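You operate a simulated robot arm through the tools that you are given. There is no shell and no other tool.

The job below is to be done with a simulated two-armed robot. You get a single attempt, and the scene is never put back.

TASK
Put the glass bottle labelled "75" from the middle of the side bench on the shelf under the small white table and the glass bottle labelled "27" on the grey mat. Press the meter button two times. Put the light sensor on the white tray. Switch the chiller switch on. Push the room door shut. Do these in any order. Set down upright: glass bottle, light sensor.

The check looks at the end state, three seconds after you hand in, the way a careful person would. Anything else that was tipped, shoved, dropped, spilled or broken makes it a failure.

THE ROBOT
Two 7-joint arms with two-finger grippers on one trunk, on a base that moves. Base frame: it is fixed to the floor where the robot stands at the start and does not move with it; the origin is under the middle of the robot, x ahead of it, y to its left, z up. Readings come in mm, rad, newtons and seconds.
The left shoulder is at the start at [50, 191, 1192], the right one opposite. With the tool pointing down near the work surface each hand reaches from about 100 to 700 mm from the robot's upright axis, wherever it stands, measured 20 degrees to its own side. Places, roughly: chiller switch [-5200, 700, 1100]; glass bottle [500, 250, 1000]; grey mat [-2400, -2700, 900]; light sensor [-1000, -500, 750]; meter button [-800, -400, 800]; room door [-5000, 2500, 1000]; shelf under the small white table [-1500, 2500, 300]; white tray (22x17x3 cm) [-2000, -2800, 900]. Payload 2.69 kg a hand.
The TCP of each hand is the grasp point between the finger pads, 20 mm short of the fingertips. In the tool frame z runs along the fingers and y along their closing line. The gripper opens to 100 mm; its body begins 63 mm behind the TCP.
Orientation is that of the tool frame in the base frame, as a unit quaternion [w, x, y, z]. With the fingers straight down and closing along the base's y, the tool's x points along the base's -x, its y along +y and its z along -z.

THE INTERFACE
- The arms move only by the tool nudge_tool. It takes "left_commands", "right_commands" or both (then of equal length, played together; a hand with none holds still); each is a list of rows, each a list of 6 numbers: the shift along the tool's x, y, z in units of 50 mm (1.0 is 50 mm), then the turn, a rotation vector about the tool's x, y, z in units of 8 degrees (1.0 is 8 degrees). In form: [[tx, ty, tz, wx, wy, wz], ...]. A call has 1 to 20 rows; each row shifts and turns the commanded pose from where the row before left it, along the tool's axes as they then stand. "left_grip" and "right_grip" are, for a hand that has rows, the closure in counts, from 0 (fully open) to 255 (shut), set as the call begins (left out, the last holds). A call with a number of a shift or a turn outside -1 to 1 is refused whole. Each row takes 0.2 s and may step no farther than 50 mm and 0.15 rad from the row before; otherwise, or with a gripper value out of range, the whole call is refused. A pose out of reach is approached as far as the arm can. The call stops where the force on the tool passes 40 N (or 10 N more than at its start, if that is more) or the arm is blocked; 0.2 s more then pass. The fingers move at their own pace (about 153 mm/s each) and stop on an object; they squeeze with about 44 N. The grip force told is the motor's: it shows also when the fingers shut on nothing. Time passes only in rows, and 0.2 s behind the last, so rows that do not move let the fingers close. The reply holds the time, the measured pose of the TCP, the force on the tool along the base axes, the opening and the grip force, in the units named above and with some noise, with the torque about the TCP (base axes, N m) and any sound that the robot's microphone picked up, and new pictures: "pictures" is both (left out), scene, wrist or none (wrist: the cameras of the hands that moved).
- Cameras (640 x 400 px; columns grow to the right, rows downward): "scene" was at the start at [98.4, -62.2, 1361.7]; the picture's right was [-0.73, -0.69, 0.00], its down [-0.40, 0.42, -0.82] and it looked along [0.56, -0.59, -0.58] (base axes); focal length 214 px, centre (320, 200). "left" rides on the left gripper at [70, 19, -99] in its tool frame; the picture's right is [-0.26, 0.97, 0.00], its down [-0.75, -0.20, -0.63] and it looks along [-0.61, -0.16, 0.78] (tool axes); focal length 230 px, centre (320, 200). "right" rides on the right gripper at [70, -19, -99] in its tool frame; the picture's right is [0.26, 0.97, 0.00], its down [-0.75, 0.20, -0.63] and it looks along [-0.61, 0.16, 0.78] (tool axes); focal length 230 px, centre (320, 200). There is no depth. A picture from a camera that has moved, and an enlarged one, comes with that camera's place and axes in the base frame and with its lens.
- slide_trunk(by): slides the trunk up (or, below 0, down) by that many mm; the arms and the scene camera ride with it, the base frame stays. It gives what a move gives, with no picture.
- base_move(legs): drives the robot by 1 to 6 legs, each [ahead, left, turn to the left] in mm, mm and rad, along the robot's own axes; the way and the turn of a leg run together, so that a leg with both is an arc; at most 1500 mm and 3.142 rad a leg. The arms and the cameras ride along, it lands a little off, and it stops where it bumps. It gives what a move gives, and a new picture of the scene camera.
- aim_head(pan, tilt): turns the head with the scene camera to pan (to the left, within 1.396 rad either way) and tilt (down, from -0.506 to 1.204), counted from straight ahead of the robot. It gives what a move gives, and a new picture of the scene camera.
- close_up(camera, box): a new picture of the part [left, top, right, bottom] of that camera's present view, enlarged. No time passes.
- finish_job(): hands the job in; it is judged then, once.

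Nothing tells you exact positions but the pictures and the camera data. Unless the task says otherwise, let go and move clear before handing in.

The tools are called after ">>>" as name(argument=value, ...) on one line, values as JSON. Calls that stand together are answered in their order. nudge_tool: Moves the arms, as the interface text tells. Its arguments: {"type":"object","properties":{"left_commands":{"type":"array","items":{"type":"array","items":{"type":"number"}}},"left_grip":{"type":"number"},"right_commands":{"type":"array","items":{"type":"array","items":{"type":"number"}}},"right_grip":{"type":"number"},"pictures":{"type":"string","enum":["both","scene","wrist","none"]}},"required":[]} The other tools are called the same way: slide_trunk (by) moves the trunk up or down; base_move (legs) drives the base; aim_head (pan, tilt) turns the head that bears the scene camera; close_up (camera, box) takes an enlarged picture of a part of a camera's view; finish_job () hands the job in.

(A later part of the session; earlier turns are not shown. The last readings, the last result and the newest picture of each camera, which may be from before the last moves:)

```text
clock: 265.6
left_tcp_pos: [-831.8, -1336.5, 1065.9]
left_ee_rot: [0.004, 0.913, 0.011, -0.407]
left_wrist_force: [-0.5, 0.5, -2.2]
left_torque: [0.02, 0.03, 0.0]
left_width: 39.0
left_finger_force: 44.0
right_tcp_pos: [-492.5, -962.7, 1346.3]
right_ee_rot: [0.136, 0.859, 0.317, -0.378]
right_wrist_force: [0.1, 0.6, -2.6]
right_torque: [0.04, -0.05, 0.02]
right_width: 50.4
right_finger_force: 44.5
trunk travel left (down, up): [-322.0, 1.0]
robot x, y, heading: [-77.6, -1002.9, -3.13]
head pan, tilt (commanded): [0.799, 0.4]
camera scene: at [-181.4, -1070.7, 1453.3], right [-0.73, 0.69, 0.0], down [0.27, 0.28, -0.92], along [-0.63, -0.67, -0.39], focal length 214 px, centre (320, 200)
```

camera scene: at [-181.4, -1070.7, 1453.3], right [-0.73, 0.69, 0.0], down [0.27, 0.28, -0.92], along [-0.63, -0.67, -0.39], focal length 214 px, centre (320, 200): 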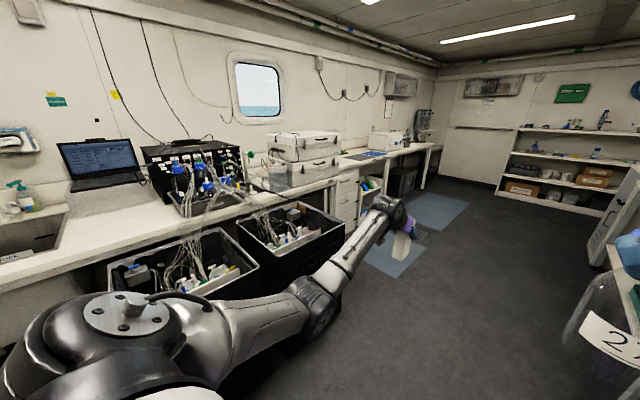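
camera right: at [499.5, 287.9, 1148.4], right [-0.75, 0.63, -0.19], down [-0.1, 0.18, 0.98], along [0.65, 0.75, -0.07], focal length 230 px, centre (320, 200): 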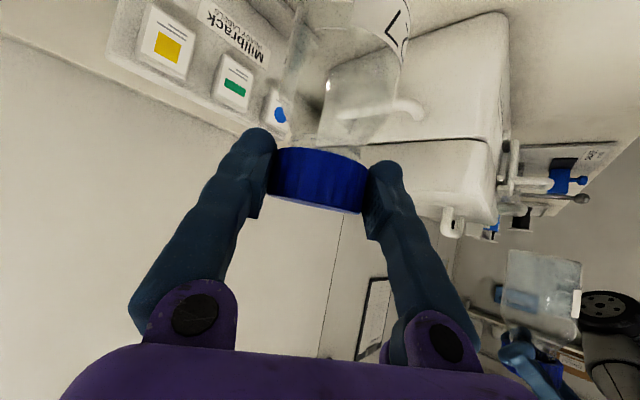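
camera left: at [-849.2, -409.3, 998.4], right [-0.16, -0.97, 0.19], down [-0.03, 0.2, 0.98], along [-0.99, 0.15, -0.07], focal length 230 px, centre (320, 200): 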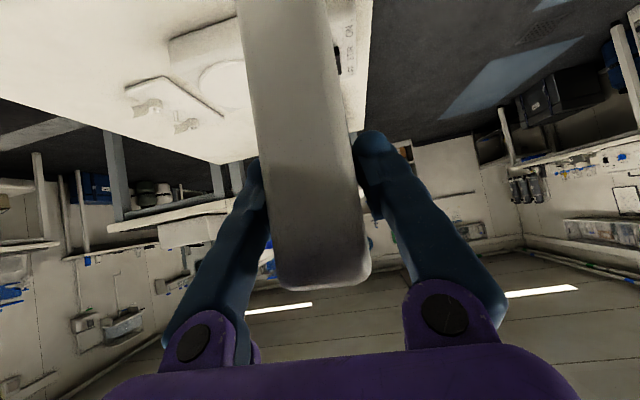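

>>> base_move(legs=[[1400, 0, -0.01], [450, 0, 0]])

>>> aim_head(pan=1.2, tilt=0.4)

>>> close_up(camera="scene", box=[200, 90, 500, 260])

```text
clock: 274.9
left_tcp_pos: [-2672.0, -1385.0, 1066.1]
left_ee_rot: [0.007, 0.913, 0.018, -0.408]
left_wrist_force: [-1.0, 0.2, -2.2]
left_torque: [0.0, 0.0, -0.01]
left_width: 38.9
left_finger_force: 44.0
right_tcp_pos: [-2336.7, -1005.7, 1345.3]
right_ee_rot: [0.139, 0.857, 0.323, -0.377]
right_wrist_force: [-0.3, 0.0, -1.9]
right_torque: [-0.01, 0.01, 0.0]
right_width: 50.4
right_finger_force: 43.7
trunk travel left (down, up): [-322.0, 1.0]
robot x, y, heading: [-1920.1, -1042.0, -3.112]
head pan, tilt (commanded): [0.799, 0.4]
camera scene: at [-2026.5, -1109.6, 1453.4], right [-0.74, 0.68, 0.0], down [0.26, 0.29, -0.92], along [-0.62, -0.68, -0.39], focal length 214 px, centre (320, 200)
```

scene: 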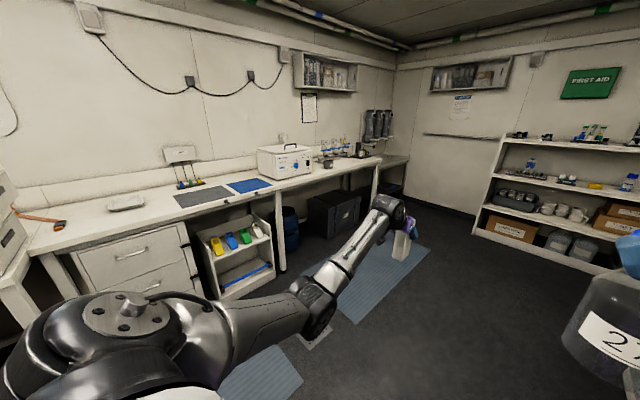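

```text
clock: 275.7
left_tcp_pos: [-2673.2, -1384.5, 1067.2]
left_ee_rot: [0.008, 0.913, 0.018, -0.407]
left_wrist_force: [0.0, 0.5, -3.3]
left_torque: [0.0, 0.02, 0.01]
left_width: 38.7
left_finger_force: 44.1
right_tcp_pos: [-2337.7, -1007.4, 1345.9]
right_ee_rot: [0.139, 0.856, 0.324, -0.377]
right_wrist_force: [-0.6, -0.5, -2.2]
right_torque: [-0.02, -0.05, -0.03]
right_width: 50.8
right_finger_force: 44.0
trunk travel left (down, up): [-322.0, 1.0]
robot x, y, heading: [-1925.9, -1040.4, -3.112]
head pan, tilt (commanded): [1.201, 0.4]
camera scene: at [-1994.6, -1128.7, 1453.4], right [-0.94, 0.34, 0.0], down [0.13, 0.37, -0.92], along [-0.31, -0.87, -0.39], focal length 214 px, centre (320, 200)
```

scene: 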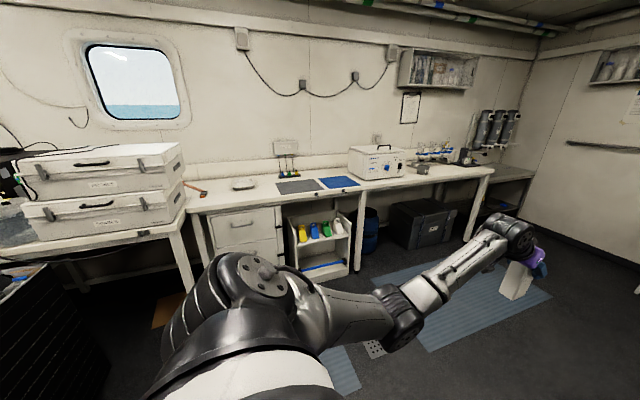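

```text
2.13 times, centred on (350, 175) of scene
camera zoom: at [-1994.6, -1128.7, 1453.4], right [-0.94, 0.34, 0.0], down [0.13, 0.37, -0.92], along [-0.31, -0.87, -0.39], focal length 458 px, centre (256, 253)
```

zoom: 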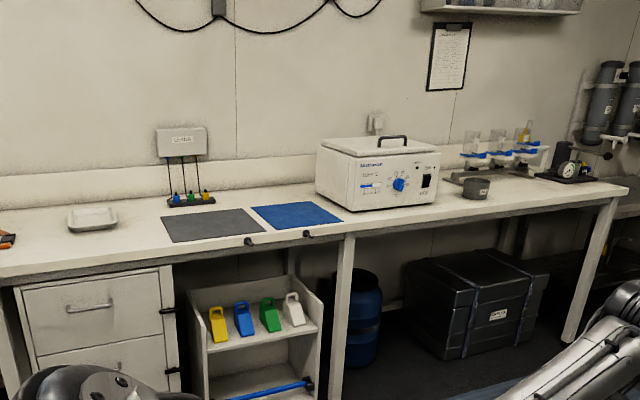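

The white tray is near [-1960, -2840] and the grey mat near [-2370, -2650] on the south bench, whose front edge is near y=-2363. I'll line up at about x=-2290 and turn to face south.

>>> base_move(legs=[[370, 0, 0], [0, 0, 1.541]])

>>> aim_head(pan=0.0, tilt=0.5)

```text
clock: 281.9
left_tcp_pos: [-1958.1, -1810.7, 1065.8]
left_ee_rot: [0.292, 0.638, 0.653, -0.286]
left_wrist_force: [-0.7, 0.1, -1.8]
left_torque: [0.0, -0.02, -0.03]
left_width: 39.0
left_finger_force: 43.5
right_tcp_pos: [-2330.7, -1469.7, 1345.4]
right_ee_rot: [0.364, 0.383, 0.832, -0.17]
right_wrist_force: [-0.1, 0.4, -2.2]
right_torque: [0.02, 0.03, -0.01]
right_width: 50.6
right_finger_force: 43.7
trunk travel left (down, up): [-322.0, 1.0]
robot x, y, heading: [-2287.2, -1053.7, -1.556]
head pan, tilt (commanded): [1.201, 0.4]
camera scene: at [-2204.1, -1124.6, 1453.4], right [-0.35, -0.94, 0.0], down [-0.36, 0.14, -0.92], along [0.86, -0.32, -0.39], focal length 214 px, centre (320, 200)
```

scene: 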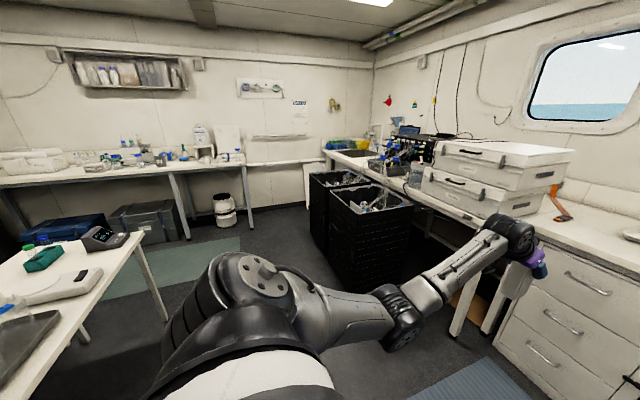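

```text
clock: 283.2
left_tcp_pos: [-1958.5, -1809.7, 1066.4]
left_ee_rot: [0.292, 0.637, 0.653, -0.286]
left_wrist_force: [-0.9, 0.8, -4.0]
left_torque: [0.07, 0.04, 0.03]
left_width: 38.7
left_finger_force: 44.3
right_tcp_pos: [-2331.7, -1470.4, 1345.5]
right_ee_rot: [0.363, 0.384, 0.832, -0.17]
right_wrist_force: [0.0, -0.2, -1.3]
right_torque: [0.03, 0.02, -0.02]
right_width: 50.7
right_finger_force: 43.8
trunk travel left (down, up): [-322.0, 1.0]
robot x, y, heading: [-2291.2, -1052.4, -1.56]
head pan, tilt (commanded): [0.0, 0.499]
camera scene: at [-2289.7, -1183.3, 1444.2], right [-1.0, -0.01, 0.0], down [-0.01, 0.48, -0.88], along [0.01, -0.88, -0.48], focal length 214 px, centre (320, 200)
```

scene: 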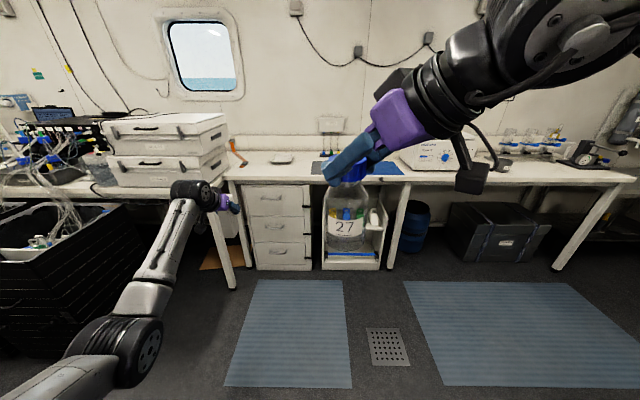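

>>> base_move(legs=[[700, 0, -0.01], [190, 0, 0]])

>>> close_up(camera="left", box=[0, 0, 640, 400])

>>> aim_head(pan=0.35, tilt=0.6)

```text
clock: 288.2
left_tcp_pos: [-1968.7, -2692.9, 1065.6]
left_ee_rot: [0.289, 0.643, 0.648, -0.289]
left_wrist_force: [0.4, 0.5, -2.2]
left_torque: [-0.02, 0.02, -0.02]
left_width: 38.8
left_finger_force: 44.5
right_tcp_pos: [-2335.0, -2346.9, 1345.5]
right_ee_rot: [0.363, 0.39, 0.828, -0.173]
right_wrist_force: [-0.1, -0.2, -2.8]
right_torque: [0.0, -0.01, -0.02]
right_width: 50.3
right_finger_force: 43.9
trunk travel left (down, up): [-322.0, 1.0]
robot x, y, heading: [-2285.5, -1932.6, -1.574]
head pan, tilt (commanded): [0.0, 0.499]
camera scene: at [-2289.3, -2062.0, 1444.2], right [-1.0, 0.0, 0.0], down [0.0, 0.48, -0.88], along [0.0, -0.88, -0.48], focal length 214 px, centre (320, 200)
```

scene: 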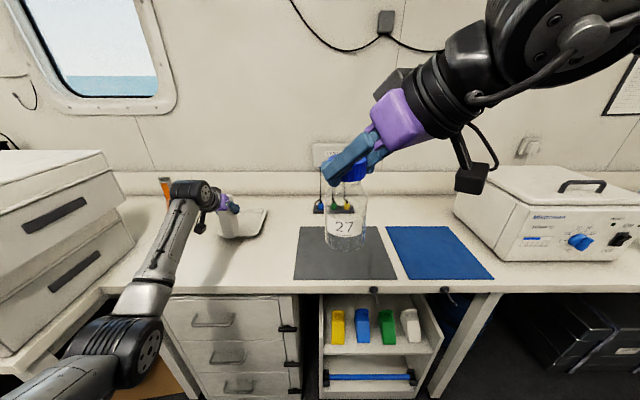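

```text
1.00 times, centred on (320, 200) of left (not enlarged: the box is as wide or as high as the picture)
camera zoom: at [-1950.5, -2572.5, 1080.1], right [0.97, -0.17, 0.19], down [-0.2, -0.03, 0.98], along [-0.16, -0.99, -0.07], focal length 230 px, centre (320, 200)
```

zoom: 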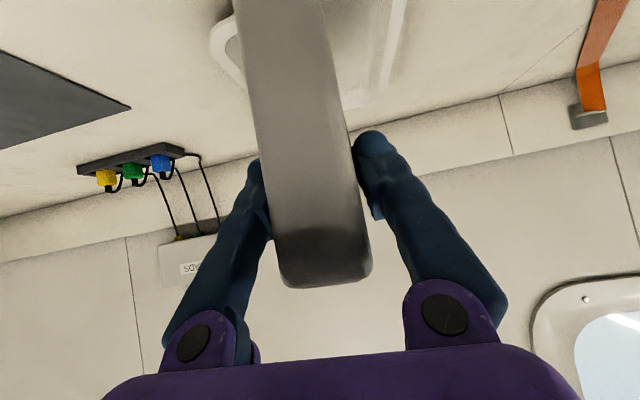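

```text
clock: 289.0
left_tcp_pos: [-1969.3, -2692.7, 1066.4]
left_ee_rot: [0.289, 0.644, 0.648, -0.288]
left_wrist_force: [-1.0, -0.1, -2.5]
left_torque: [-0.01, 0.03, 0.01]
left_width: 38.8
left_finger_force: 43.9
right_tcp_pos: [-2334.8, -2347.3, 1345.4]
right_ee_rot: [0.363, 0.39, 0.829, -0.173]
right_wrist_force: [-0.1, -0.1, -2.6]
right_torque: [0.01, 0.01, -0.02]
right_width: 50.6
right_finger_force: 44.1
trunk travel left (down, up): [-322.0, 1.0]
robot x, y, heading: [-2288.6, -1930.3, -1.576]
head pan, tilt (commanded): [0.351, 0.6]
camera scene: at [-2259.0, -2053.5, 1435.2], right [-0.94, -0.34, 0.0], down [-0.19, 0.53, -0.83], along [0.28, -0.78, -0.56], focal length 214 px, centre (320, 200)
```

scene: 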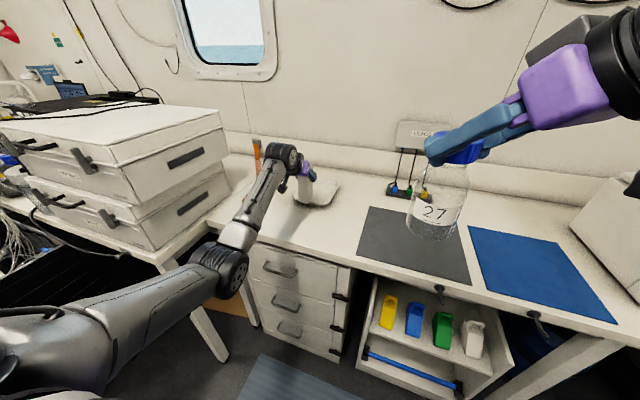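

>>> base_move(legs=[[45, 0, 0]])

>>> nudge_tool(left_commands=[[-0.578, 0, 0.422, 0, 0, 0], [-0.578, 0, 0.422, 0, 0, 0], [0, 0, 0, 0, 0, 0]], pictures="both")

```text
clock: 289.9
left_tcp_pos: [-1968.0, -2737.6, 1067.1]
left_ee_rot: [0.288, 0.644, 0.648, -0.288]
left_wrist_force: [0.2, -0.5, -2.9]
left_torque: [-0.02, 0.03, 0.02]
left_width: 38.8
left_finger_force: 44.1
right_tcp_pos: [-2335.9, -2391.3, 1345.7]
right_ee_rot: [0.362, 0.39, 0.829, -0.173]
right_wrist_force: [-0.7, 0.0, -2.4]
right_torque: [0.04, 0.01, 0.0]
right_width: 50.6
right_finger_force: 43.7
trunk travel left (down, up): [-322.0, 1.0]
robot x, y, heading: [-2284.5, -1978.8, -1.576]
head pan, tilt (commanded): [0.351, 0.6]
camera scene: at [-2259.1, -2098.0, 1435.2], right [-0.94, -0.34, 0.0], down [-0.19, 0.53, -0.82], along [0.28, -0.78, -0.57], focal length 214 px, centre (320, 200)
```

scene: 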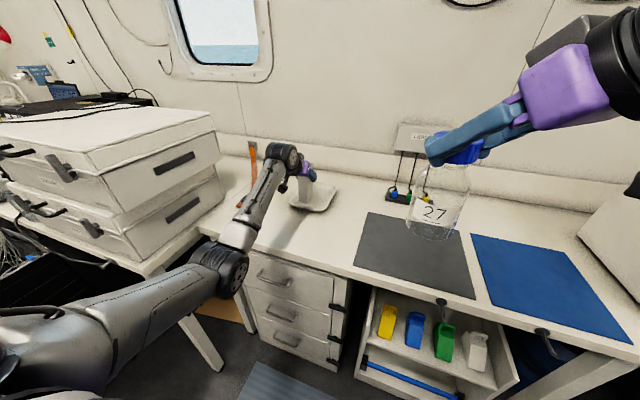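

```text
clock: 290.7
left_tcp_pos: [-1967.4, -2807.7, 1083.0]
left_ee_rot: [0.29, 0.643, 0.648, -0.288]
left_wrist_force: [0.5, 0.3, -2.5]
left_torque: [0.03, 0.02, 0.0]
left_width: 38.9
left_finger_force: 43.5
right_tcp_pos: [-2335.1, -2390.5, 1346.6]
right_ee_rot: [0.363, 0.39, 0.828, -0.174]
right_wrist_force: [-0.8, -0.1, -2.3]
right_torque: [0.05, 0.0, 0.01]
right_width: 50.6
right_finger_force: 44.0
trunk travel left (down, up): [-322.0, 1.0]
robot x, y, heading: [-2285.4, -1974.2, -1.569]
head pan, tilt (commanded): [0.351, 0.6]
camera scene: at [-2258.5, -2096.7, 1435.2], right [-0.94, -0.34, 0.0], down [-0.19, 0.53, -0.83], along [0.28, -0.78, -0.56], focal length 214 px, centre (320, 200)
camera left: at [-1949.1, -2685.2, 1096.3], right [0.97, -0.17, 0.19], down [-0.2, -0.03, 0.98], along [-0.16, -0.99, -0.06], focal length 230 px, centre (320, 200)
```

scene: 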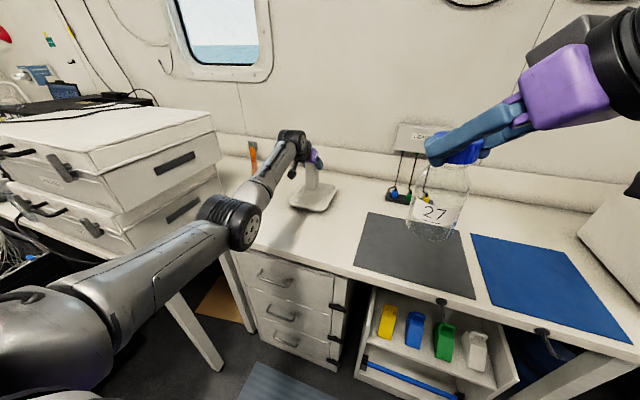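
left: 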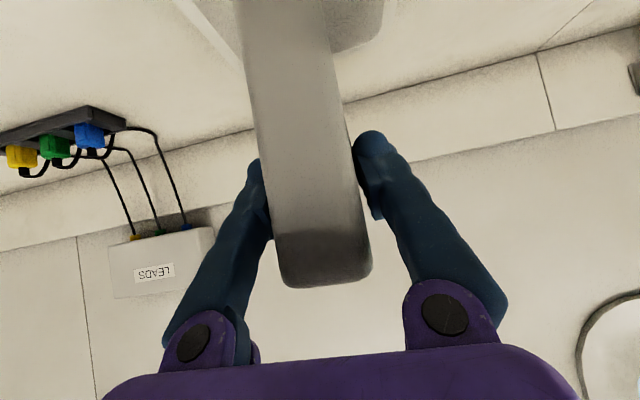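

>>> close_up(camera="scene", box=[240, 120, 380, 240])

>>> close_up(camera="left", box=[150, 0, 450, 130])

```text
3.33 times, centred on (310, 180) of scene
camera zoom: at [-2258.5, -2096.7, 1435.2], right [-0.94, -0.34, 0.0], down [-0.19, 0.53, -0.83], along [0.28, -0.78, -0.56], focal length 715 px, centre (353, 267)
```

zoom: 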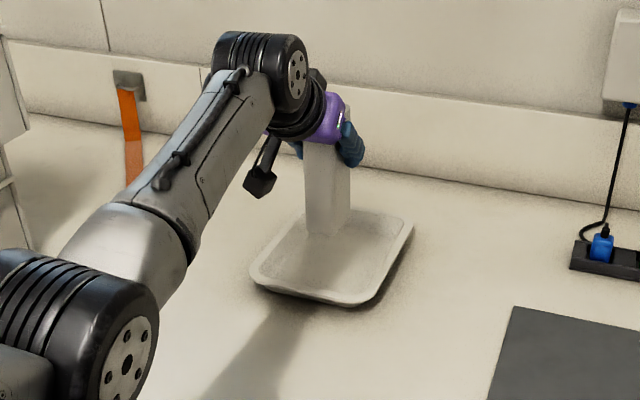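

```text
2.13 times, centred on (300, 65) of left
camera zoom: at [-1949.1, -2685.2, 1096.3], right [0.97, -0.17, 0.19], down [-0.2, -0.03, 0.98], along [-0.16, -0.99, -0.06], focal length 491 px, centre (363, 488)
```

zoom: 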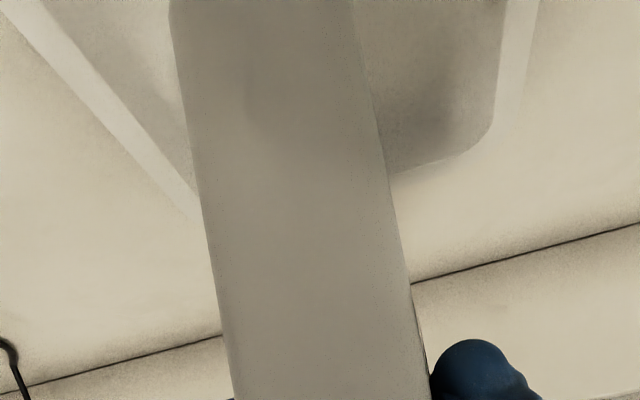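

>>> nudge_tool(left_commands=[[0.298, 0, 0.267, 0, 0, 0], [0.298, 0, 0.267, 0, 0, 0], [0, 0, 0, 0, 0, 0]], pictures="both")

>>> close_up(camera="scene", box=[240, 120, 380, 240])

```text
clock: 291.5
left_tcp_pos: [-1969.6, -2807.0, 1039.4]
left_ee_rot: [0.289, 0.643, 0.648, -0.287]
left_wrist_force: [-0.4, 0.4, -2.3]
left_torque: [-0.01, -0.02, 0.0]
left_width: 39.0
left_finger_force: 44.0
right_tcp_pos: [-2334.6, -2390.7, 1344.5]
right_ee_rot: [0.363, 0.39, 0.828, -0.174]
right_wrist_force: [-0.5, -0.4, -2.5]
right_torque: [0.03, -0.02, 0.0]
right_width: 50.5
right_finger_force: 44.0
trunk travel left (down, up): [-322.0, 1.0]
robot x, y, heading: [-2290.6, -1977.0, -1.576]
head pan, tilt (commanded): [0.351, 0.6]
camera scene: at [-2259.1, -2097.3, 1435.2], right [-0.94, -0.34, 0.0], down [-0.19, 0.53, -0.82], along [0.28, -0.78, -0.57], focal length 214 px, centre (320, 200)
camera left: at [-1950.2, -2685.9, 1054.0], right [0.97, -0.17, 0.19], down [-0.2, -0.03, 0.98], along [-0.16, -0.99, -0.06], focal length 230 px, centre (320, 200)
```

scene: 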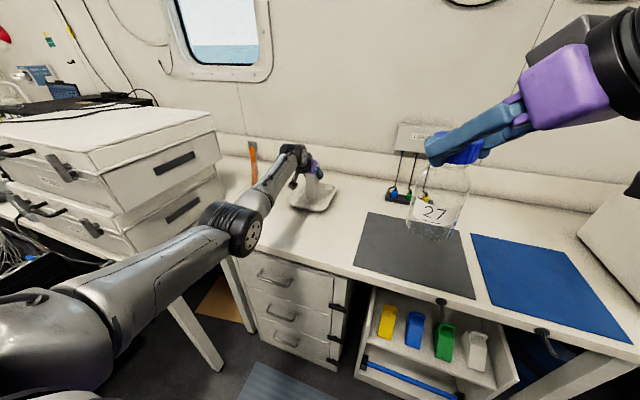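
left: 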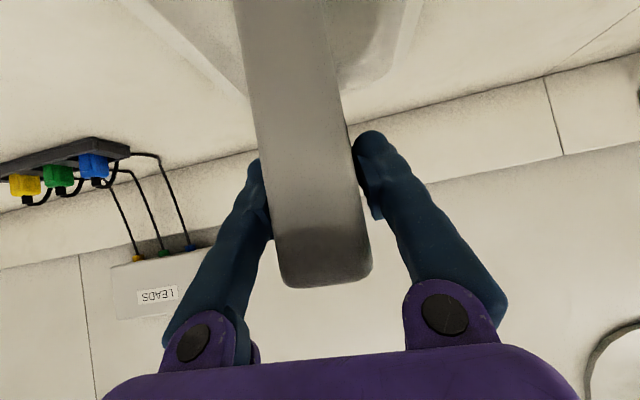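

```text
3.33 times, centred on (310, 180) of scene
camera zoom: at [-2259.1, -2097.3, 1435.2], right [-0.94, -0.34, 0.0], down [-0.19, 0.53, -0.82], along [0.28, -0.78, -0.57], focal length 715 px, centre (353, 267)
```

zoom: 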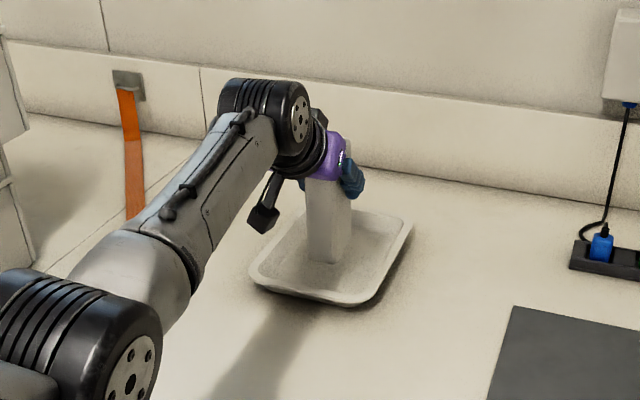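

>>> nudge_tool(left_commands=[[0.0746, 0, 0.0667, 0, 0, 0], [0.0746, 0, 0.0667, 0, 0, 0], [0, 0, 0, 0, 0, 0]], pictures="none")

>>> nudge_tool(left_commands=[[0.0597, 0, 0.0534, 0, 0, 0], [0, 0, 0, 0, 0, 0]], pictures="none")

>>> nudge_tool(left_commands=[[0.0597, 0, 0.0534, 0, 0, 0], [0, 0, 0, 0, 0, 0]], pictures="none")

```text
clock: 292.3
left_tcp_pos: [-1969.0, -2807.0, 1030.0]
left_ee_rot: [0.289, 0.643, 0.648, -0.288]
left_wrist_force: [0.5, -0.4, -2.5]
left_torque: [-0.01, 0.0, -0.01]
left_width: 39.2
left_finger_force: 44.2
right_tcp_pos: [-2335.2, -2390.2, 1346.5]
right_ee_rot: [0.362, 0.39, 0.829, -0.173]
right_wrist_force: [0.8, 0.2, -2.3]
right_torque: [0.0, 0.03, 0.0]
right_width: 50.6
right_finger_force: 44.8
trunk travel left (down, up): [-322.0, 1.0]
robot x, y, heading: [-2287.5, -1977.1, -1.574]
head pan, tilt (commanded): [0.351, 0.6]
```

```text
clock: 292.9
left_tcp_pos: [-1970.2, -2808.0, 1026.3]
left_ee_rot: [0.289, 0.643, 0.648, -0.287]
left_wrist_force: [-0.3, -0.3, -2.0]
left_torque: [-0.02, -0.02, 0.01]
left_width: 38.7
left_finger_force: 43.8
right_tcp_pos: [-2335.4, -2390.7, 1345.6]
right_ee_rot: [0.363, 0.39, 0.829, -0.174]
right_wrist_force: [-0.1, 0.4, -2.4]
right_torque: [0.04, 0.03, 0.02]
right_width: 50.6
right_finger_force: 43.8
trunk travel left (down, up): [-322.0, 1.0]
robot x, y, heading: [-2290.8, -1977.0, -1.578]
head pan, tilt (commanded): [0.351, 0.6]
```

```text
clock: 293.5
left_tcp_pos: [-1968.2, -2807.2, 1022.3]
left_ee_rot: [0.288, 0.644, 0.648, -0.287]
left_wrist_force: [0.4, -0.4, -2.3]
left_torque: [0.0, -0.01, -0.01]
left_width: 38.7
left_finger_force: 44.0
right_tcp_pos: [-2334.7, -2390.3, 1345.1]
right_ee_rot: [0.362, 0.39, 0.829, -0.173]
right_wrist_force: [-0.2, 0.8, -2.1]
right_torque: [0.0, -0.01, -0.07]
right_width: 50.4
right_finger_force: 43.9
trunk travel left (down, up): [-322.0, 1.0]
robot x, y, heading: [-2286.2, -1975.5, -1.573]
head pan, tilt (commanded): [0.351, 0.6]
```

>>> nudge_tool(left_commands=[[0.0597, 0, 0.0534, 0, 0, 0], [0, 0, 0, 0, 0, 0]], pictures="none")

>>> nudge_tool(left_commands=[[0.0597, 0, 0.0534, 0, 0, 0], [0, 0, 0, 0, 0, 0]], pictures="none")

>>> close_up(camera="scene", box=[260, 140, 360, 230])

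```text
clock: 294.1
left_tcp_pos: [-1968.0, -2807.3, 1018.1]
left_ee_rot: [0.289, 0.643, 0.647, -0.289]
left_wrist_force: [-0.3, 0.1, -1.4]
left_torque: [0.01, 0.03, 0.0]
left_width: 39.1
left_finger_force: 43.3
right_tcp_pos: [-2335.8, -2390.8, 1345.3]
right_ee_rot: [0.362, 0.39, 0.829, -0.174]
right_wrist_force: [-0.5, 0.3, -1.3]
right_torque: [0.02, 0.02, -0.02]
right_width: 50.4
right_finger_force: 44.1
trunk travel left (down, up): [-322.0, 1.0]
robot x, y, heading: [-2288.6, -1973.0, -1.577]
head pan, tilt (commanded): [0.351, 0.6]
```

```text
clock: 294.7
left_tcp_pos: [-1968.2, -2806.7, 1015.7]
left_ee_rot: [0.289, 0.644, 0.648, -0.288]
left_wrist_force: [0.1, 0.8, -3.6]
left_torque: [0.01, 0.0, 0.01]
left_width: 38.8
left_finger_force: 44.2
right_tcp_pos: [-2336.2, -2391.0, 1346.0]
right_ee_rot: [0.362, 0.391, 0.828, -0.175]
right_wrist_force: [0.6, 0.3, -2.3]
right_torque: [0.05, 0.04, 0.01]
right_width: 50.4
right_finger_force: 43.9
trunk travel left (down, up): [-322.0, 1.0]
robot x, y, heading: [-2286.8, -1975.2, -1.578]
head pan, tilt (commanded): [0.351, 0.6]
```

```text
4.44 times, centred on (310, 185) of scene
camera zoom: at [-2259.0, -2097.4, 1435.2], right [-0.94, -0.34, 0.0], down [-0.19, 0.53, -0.82], along [0.28, -0.78, -0.57], focal length 953 px, centre (364, 267)
```

zoom: 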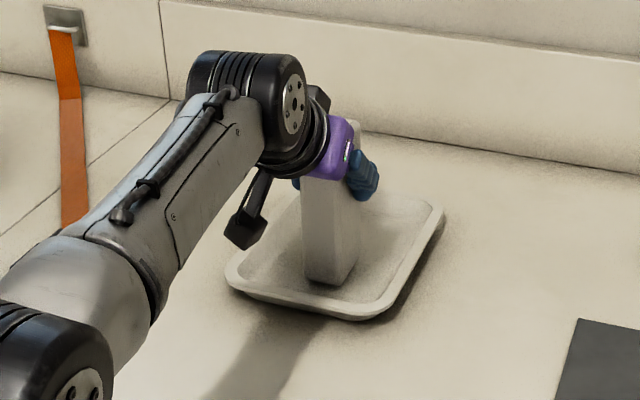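

>>> nudge_tool(left_commands=[[0.0597, 0, 0.0534, 0, 0, 0], [0, 0, 0, 0, 0, 0]], pictures="none")

>>> nudge_tool(left_commands=[[0.0597, 0, 0.0534, 0, 0, 0], [0, 0, 0, 0, 0, 0]], pictures="none")

```text
clock: 295.3
left_tcp_pos: [-1969.0, -2807.8, 1011.3]
left_ee_rot: [0.289, 0.643, 0.648, -0.287]
left_wrist_force: [-0.1, -0.2, -1.8]
left_torque: [0.03, 0.01, -0.02]
left_width: 39.0
left_finger_force: 43.9
right_tcp_pos: [-2335.2, -2390.6, 1345.7]
right_ee_rot: [0.362, 0.39, 0.829, -0.173]
right_wrist_force: [0.2, 0.3, -1.4]
right_torque: [0.03, 0.03, -0.01]
right_width: 50.6
right_finger_force: 43.6
trunk travel left (down, up): [-322.0, 1.0]
robot x, y, heading: [-2287.3, -1976.6, -1.572]
head pan, tilt (commanded): [0.351, 0.6]
```

```text
clock: 295.9
left_tcp_pos: [-1968.3, -2806.9, 1010.6]
left_ee_rot: [0.292, 0.642, 0.646, -0.291]
left_wrist_force: [1.9, -1.4, 8.9]
left_torque: [0.32, 0.06, -0.05]
left_width: 38.8
left_finger_force: 43.9
right_tcp_pos: [-2334.3, -2389.8, 1345.1]
right_ee_rot: [0.364, 0.389, 0.829, -0.173]
right_wrist_force: [-0.7, 0.3, -1.8]
right_torque: [0.03, 0.03, -0.02]
right_width: 50.6
right_finger_force: 43.8
trunk travel left (down, up): [-322.0, 1.0]
robot x, y, heading: [-2288.0, -1977.5, -1.576]
head pan, tilt (commanded): [0.351, 0.6]
```

>>> nudge_tool(left_commands=[[-0.026, 0, -0.023, 0, 0, 0], [0, 0, 0, 0, 0, 0]], pictures="none")

>>> nudge_tool(left_commands=[[0, 0, 0, 0, 0, 0], [0, 0, 0, 0, 0, 0], [0, 0, 0, 0, 0, 0]], left_grip=100, pictures="both")

>>> close_up(camera="scene", box=[260, 140, 360, 230])

```text
clock: 296.5
left_tcp_pos: [-1967.6, -2806.7, 1011.6]
left_ee_rot: [0.291, 0.643, 0.647, -0.288]
left_wrist_force: [1.8, -3.7, 9.7]
left_torque: [-0.06, 0.01, 0.0]
left_width: 39.3
left_finger_force: 44.3
right_tcp_pos: [-2336.7, -2389.7, 1344.8]
right_ee_rot: [0.362, 0.389, 0.829, -0.174]
right_wrist_force: [-0.6, -0.4, -2.7]
right_torque: [0.04, 0.01, -0.02]
right_width: 50.5
right_finger_force: 43.7
trunk travel left (down, up): [-322.0, 1.0]
robot x, y, heading: [-2288.2, -1974.3, -1.574]
head pan, tilt (commanded): [0.351, 0.6]
```

```text
clock: 297.3
left_tcp_pos: [-1967.9, -2807.5, 1008.1]
left_ee_rot: [0.288, 0.644, 0.648, -0.287]
left_wrist_force: [-0.3, 0.6, 0.1]
left_torque: [0.03, 0.02, 0.0]
left_width: 60.7
left_finger_force: 0.1
right_tcp_pos: [-2335.3, -2389.4, 1345.7]
right_ee_rot: [0.362, 0.39, 0.828, -0.174]
right_wrist_force: [0.6, 0.5, -2.2]
right_torque: [0.02, 0.0, -0.02]
right_width: 50.4
right_finger_force: 43.9
trunk travel left (down, up): [-322.0, 1.0]
robot x, y, heading: [-2286.3, -1975.8, -1.571]
head pan, tilt (commanded): [0.351, 0.6]
camera scene: at [-2259.1, -2097.1, 1435.2], right [-0.94, -0.34, 0.0], down [-0.19, 0.53, -0.82], along [0.28, -0.78, -0.57], focal length 214 px, centre (320, 200)
camera left: at [-1949.7, -2685.5, 1022.4], right [0.97, -0.17, 0.19], down [-0.2, -0.03, 0.98], along [-0.16, -0.99, -0.07], focal length 230 px, centre (320, 200)
```

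scene: 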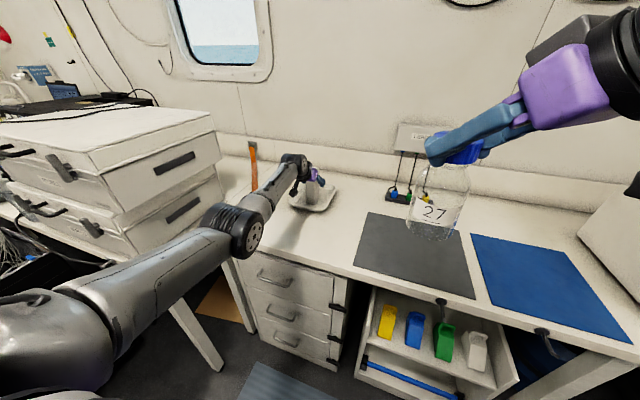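
left: 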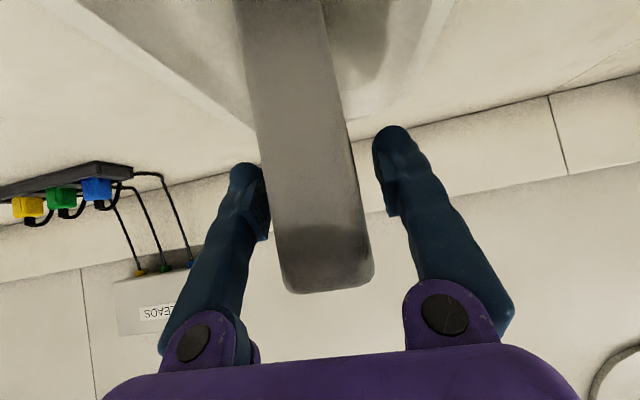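

```text
4.44 times, centred on (310, 185) of scene
camera zoom: at [-2259.1, -2097.1, 1435.2], right [-0.94, -0.34, 0.0], down [-0.19, 0.53, -0.82], along [0.28, -0.78, -0.57], focal length 953 px, centre (364, 267)
```

zoom: 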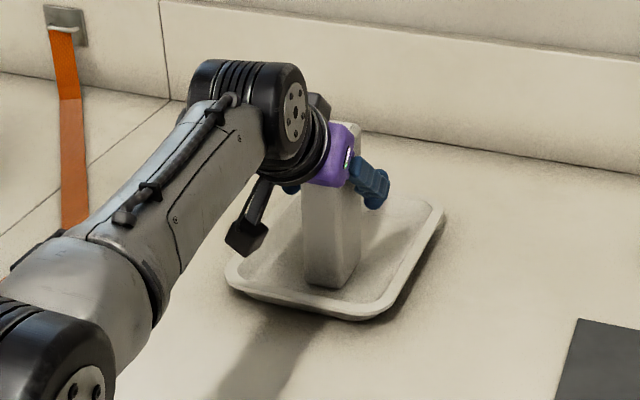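

>>> nudge_tool(left_commands=[[0, 0, 0, 0, 0, 0], [0, 0, 0, 0, 0, 0]], left_grip=0, pictures="none")

>>> nudge_tool(left_commands=[[0, 0, -0.6, 0, 0, 0], [0, 0, -0.8, 0, 0, 0], [0, 0, -0.8, 0, 0, 0], [0, 0, -0.8, 0, 0, 0], [0, 0, 0, 0, 0, 0]], pictures="both")

>>> close_up(camera="scene", box=[240, 120, 380, 240])

```text
clock: 297.9
left_tcp_pos: [-1967.9, -2806.3, 1008.7]
left_ee_rot: [0.289, 0.643, 0.648, -0.287]
left_wrist_force: [0.1, 0.4, 0.3]
left_torque: [0.02, 0.02, -0.02]
left_width: 99.9
left_finger_force: 0.1
right_tcp_pos: [-2335.6, -2390.1, 1347.0]
right_ee_rot: [0.362, 0.389, 0.829, -0.173]
right_wrist_force: [-0.4, -0.3, -2.2]
right_torque: [0.02, 0.01, -0.03]
right_width: 50.2
right_finger_force: 44.1
trunk travel left (down, up): [-322.0, 1.0]
robot x, y, heading: [-2285.3, -1973.5, -1.568]
head pan, tilt (commanded): [0.351, 0.6]
```

```text
clock: 299.1
left_tcp_pos: [-1968.3, -2696.6, 1106.7]
left_ee_rot: [0.288, 0.643, 0.649, -0.287]
left_wrist_force: [0.6, 0.2, 0.1]
left_torque: [-0.01, -0.02, 0.02]
left_width: 100.2
left_finger_force: 0.1
right_tcp_pos: [-2335.9, -2390.9, 1344.7]
right_ee_rot: [0.362, 0.39, 0.829, -0.174]
right_wrist_force: [0.0, -0.8, -2.1]
right_torque: [0.03, 0.0, 0.01]
right_width: 50.5
right_finger_force: 44.2
trunk travel left (down, up): [-322.0, 1.0]
robot x, y, heading: [-2286.8, -1975.8, -1.572]
head pan, tilt (commanded): [0.351, 0.6]
camera scene: at [-2259.1, -2097.6, 1435.1], right [-0.94, -0.34, 0.0], down [-0.19, 0.53, -0.82], along [0.28, -0.78, -0.57], focal length 214 px, centre (320, 200)
camera left: at [-1949.4, -2575.0, 1121.4], right [0.97, -0.17, 0.19], down [-0.2, -0.03, 0.98], along [-0.16, -0.99, -0.07], focal length 230 px, centre (320, 200)
```

scene: 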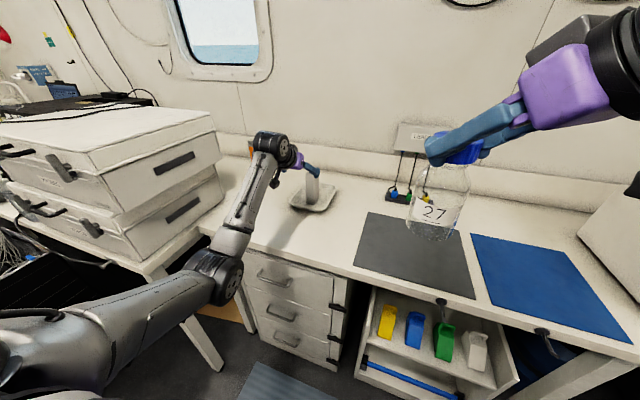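
left: 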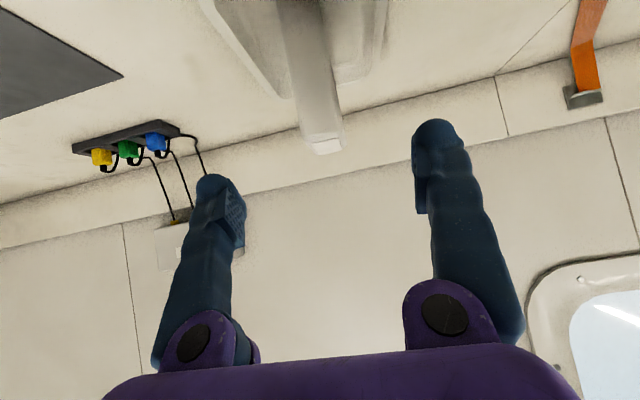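

```text
3.33 times, centred on (310, 180) of scene
camera zoom: at [-2259.1, -2097.6, 1435.1], right [-0.94, -0.34, 0.0], down [-0.19, 0.53, -0.82], along [0.28, -0.78, -0.57], focal length 715 px, centre (353, 267)
```

zoom: 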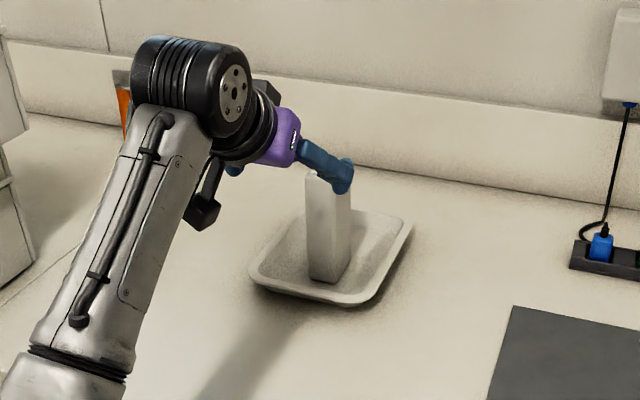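

The sensor stands upright on the tray. Next I'll lower bottle 27 with the right hand and move it out over the grey mat, aiming for about [-2360, -2630].

>>> nudge_tool(right_commands=[[0.564, -0.222, 0.69, 0, 0, 0], [0.564, -0.222, 0.69, 0, 0, 0], [0.564, -0.222, 0.69, 0, 0, 0], [0.564, -0.222, 0.69, 0, 0, 0], [0.564, -0.222, 0.69, 0, 0, 0], [0, 0, 0, 0, 0, 0]], pictures="both")

```text
clock: 300.5
left_tcp_pos: [-1967.9, -2696.6, 1109.8]
left_ee_rot: [0.29, 0.643, 0.647, -0.288]
left_wrist_force: [0.1, 0.0, 1.0]
left_torque: [0.04, 0.03, -0.02]
left_width: 100.2
left_finger_force: 0.1
right_tcp_pos: [-2356.6, -2449.7, 1126.7]
right_ee_rot: [0.363, 0.389, 0.829, -0.173]
right_wrist_force: [-1.0, 0.7, -2.5]
right_torque: [0.03, 0.02, 0.0]
right_width: 50.7
right_finger_force: 43.5
trunk travel left (down, up): [-322.0, 1.0]
robot x, y, heading: [-2288.9, -1974.1, -1.574]
head pan, tilt (commanded): [0.351, 0.6]
camera scene: at [-2258.8, -2096.3, 1435.3], right [-0.94, -0.34, 0.0], down [-0.19, 0.53, -0.83], along [0.28, -0.78, -0.56], focal length 214 px, centre (320, 200)
camera right: at [-2448.9, -2368.3, 1142.1], right [0.63, 0.75, -0.19], down [0.19, 0.1, 0.98], along [0.75, -0.66, -0.08], focal length 230 px, centre (320, 200)
```

scene: 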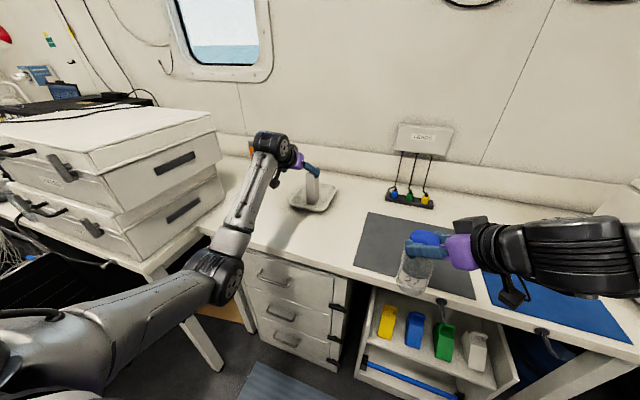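
right: 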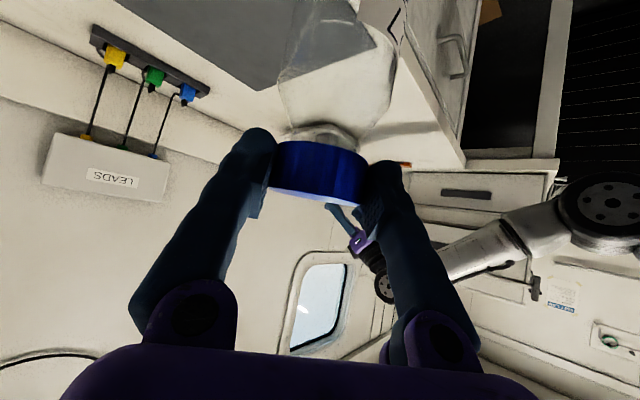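

>>> aim_head(pan=-0.45, tilt=0.6)

```text
clock: 301.7
left_tcp_pos: [-1967.4, -2696.9, 1108.3]
left_ee_rot: [0.289, 0.643, 0.647, -0.289]
left_wrist_force: [0.6, 0.4, -0.7]
left_torque: [0.0, 0.0, 0.0]
left_width: 99.8
left_finger_force: 0.0
right_tcp_pos: [-2357.4, -2448.7, 1126.5]
right_ee_rot: [0.362, 0.39, 0.828, -0.174]
right_wrist_force: [1.3, -0.4, -2.1]
right_torque: [0.03, 0.0, 0.01]
right_width: 50.4
right_finger_force: 44.0
trunk travel left (down, up): [-322.0, 1.0]
robot x, y, heading: [-2287.8, -1975.5, -1.567]
head pan, tilt (commanded): [-0.45, 0.6]
camera scene: at [-2327.9, -2093.5, 1435.2], right [-0.9, 0.44, 0.0], down [0.25, 0.51, -0.82], along [-0.36, -0.74, -0.57], focal length 214 px, centre (320, 200)
```

scene: 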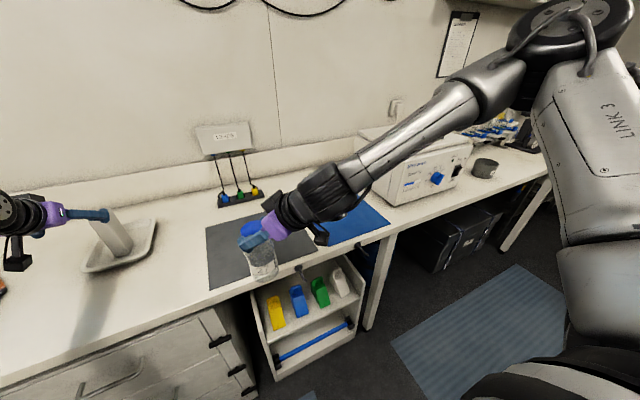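

>>> nudge_tool(right_commands=[[-0.311, -0.602, 0.712, 0, 0, 0], [-0.311, -0.602, 0.712, 0, 0, 0], [0, 0, 0, 0, 0, 0]], pictures="none")

>>> nudge_tool(right_commands=[[-0.311, -0.602, 0.712, 0, 0, 0], [0, 0, 0, 0, 0, 0]], pictures="both")

```text
clock: 302.5
left_tcp_pos: [-1966.4, -2696.4, 1108.6]
left_ee_rot: [0.29, 0.643, 0.648, -0.288]
left_wrist_force: [-0.4, -0.9, 0.5]
left_torque: [-0.03, 0.03, 0.0]
left_width: 99.8
left_finger_force: 0.1
right_tcp_pos: [-2359.9, -2544.8, 1102.6]
right_ee_rot: [0.363, 0.39, 0.828, -0.174]
right_wrist_force: [-0.6, 0.7, -2.1]
right_torque: [0.02, 0.03, -0.02]
right_width: 50.9
right_finger_force: 44.0
trunk travel left (down, up): [-322.0, 1.0]
robot x, y, heading: [-2287.8, -1976.8, -1.573]
head pan, tilt (commanded): [-0.45, 0.6]
```

```text
clock: 303.1
left_tcp_pos: [-1966.2, -2697.2, 1107.1]
left_ee_rot: [0.289, 0.643, 0.647, -0.289]
left_wrist_force: [0.1, -0.1, -0.5]
left_torque: [-0.01, -0.01, -0.03]
left_width: 100.1
left_finger_force: 0.1
right_tcp_pos: [-2381.5, -2576.7, 1101.3]
right_ee_rot: [0.363, 0.389, 0.828, -0.175]
right_wrist_force: [-0.5, -0.5, -2.5]
right_torque: [0.03, 0.0, -0.02]
right_width: 50.5
right_finger_force: 43.8
right hand out of reach, approached as far as the arm can: row 1
trunk travel left (down, up): [-322.0, 1.0]
robot x, y, heading: [-2287.2, -1973.7, -1.579]
head pan, tilt (commanded): [-0.45, 0.6]
camera scene: at [-2327.6, -2093.1, 1435.3], right [-0.9, 0.44, 0.0], down [0.25, 0.51, -0.83], along [-0.36, -0.74, -0.56], focal length 214 px, centre (320, 200)
camera right: at [-2472.1, -2496.3, 1116.5], right [0.63, 0.75, -0.2], down [0.19, 0.1, 0.98], along [0.75, -0.66, -0.08], focal length 230 px, centre (320, 200)
```

scene: 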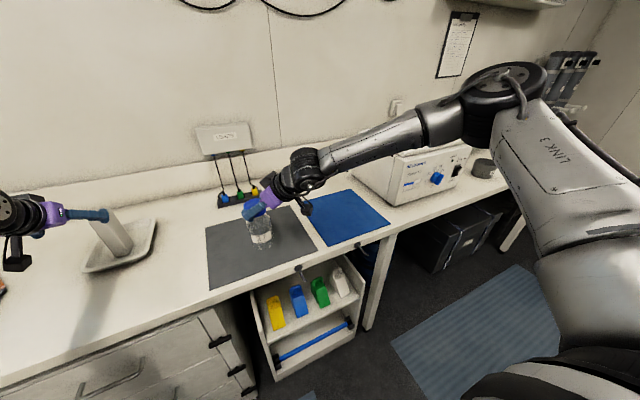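
right: 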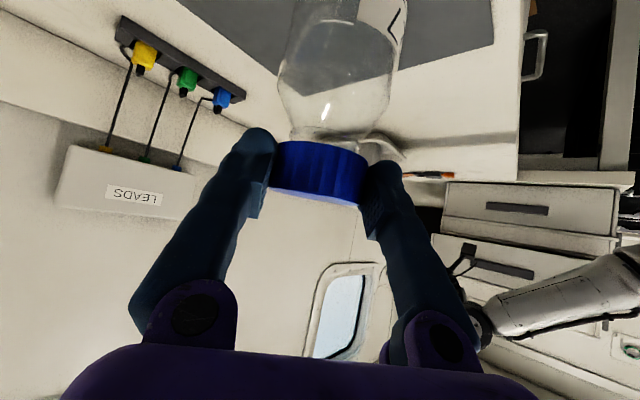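

>>> nudge_tool(right_commands=[[0.37, 0, 0.34, 0, 0, 0], [0.097, -0.286, 0.563, 0, 0, 0], [0, 0, 0, 0, 0, 0]], pictures="none")

```text
clock: 303.9
left_tcp_pos: [-1967.0, -2696.3, 1107.9]
left_ee_rot: [0.29, 0.643, 0.648, -0.288]
left_wrist_force: [-0.5, -0.2, -0.1]
left_torque: [-0.01, 0.0, 0.02]
left_width: 100.0
left_finger_force: 0.0
right_tcp_pos: [-2404.3, -2582.1, 1069.7]
right_ee_rot: [0.364, 0.389, 0.828, -0.174]
right_wrist_force: [1.6, 0.4, -2.3]
right_torque: [0.05, 0.04, -0.01]
right_width: 50.4
right_finger_force: 44.2
right hand out of reach, approached as far as the arm can: row 1, 2
trunk travel left (down, up): [-322.0, 1.0]
robot x, y, heading: [-2288.7, -1972.8, -1.57]
head pan, tilt (commanded): [-0.45, 0.6]
```

>>> nudge_tool(right_commands=[[0, 0, 0, 0.743, 0, 0.669], [0, 0, 0, 0.743, 0, 0.669], [0, 0, 0, 0.743, 0, 0.669], [0, 0, 0, 0.743, 0, 0.669], [0, 0, 0, 0, 0, 0]], pictures="scene")

```text
clock: 305.1
left_tcp_pos: [-1968.0, -2696.5, 1107.6]
left_ee_rot: [0.289, 0.644, 0.647, -0.289]
left_wrist_force: [0.4, 0.5, -0.7]
left_torque: [0.0, 0.01, 0.0]
left_width: 100.0
left_finger_force: 0.1
right_tcp_pos: [-2437.1, -2565.0, 1089.7]
right_ee_rot: [0.302, 0.601, 0.689, -0.269]
right_wrist_force: [0.6, 0.6, -2.6]
right_torque: [0.05, 0.02, 0.02]
right_width: 50.5
right_finger_force: 44.0
right hand out of reach, approached as far as the arm can: row 1, 2, 3, 4
trunk travel left (down, up): [-322.0, 1.0]
robot x, y, heading: [-2289.1, -1976.8, -1.57]
head pan, tilt (commanded): [-0.45, 0.6]
camera scene: at [-2328.0, -2093.6, 1435.2], right [-0.9, 0.44, 0.0], down [0.25, 0.51, -0.82], along [-0.36, -0.74, -0.57], focal length 214 px, centre (320, 200)
```

scene: 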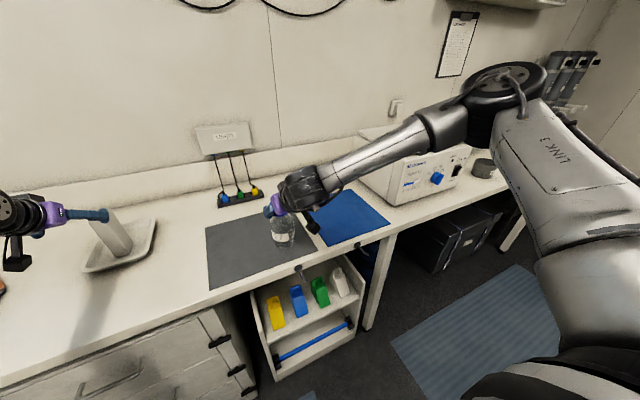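

>>> aim_head(pan=0.0, tilt=1.2)

```text
clock: 306.1
left_tcp_pos: [-1967.5, -2697.0, 1106.4]
left_ee_rot: [0.289, 0.643, 0.648, -0.287]
left_wrist_force: [0.9, 0.9, -0.3]
left_torque: [-0.03, 0.0, -0.03]
left_width: 100.1
left_finger_force: 0.0
right_tcp_pos: [-2436.3, -2564.4, 1088.1]
right_ee_rot: [0.302, 0.601, 0.689, -0.269]
right_wrist_force: [-0.2, 0.6, -1.8]
right_torque: [0.04, -0.03, -0.01]
right_width: 50.6
right_finger_force: 44.8
trunk travel left (down, up): [-322.0, 1.0]
robot x, y, heading: [-2284.1, -1973.7, -1.58]
head pan, tilt (commanded): [0.0, 1.201]
camera scene: at [-2289.5, -2070.0, 1390.6], right [-1.0, 0.0, 0.0], down [0.0, 0.93, -0.36], along [0.0, -0.36, -0.93], focal length 214 px, centre (320, 200)
```

scene: 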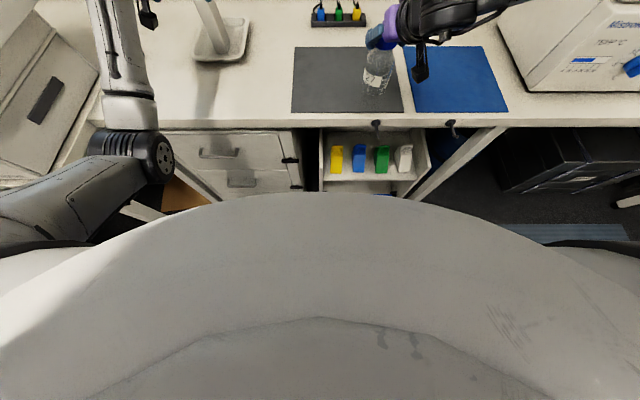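

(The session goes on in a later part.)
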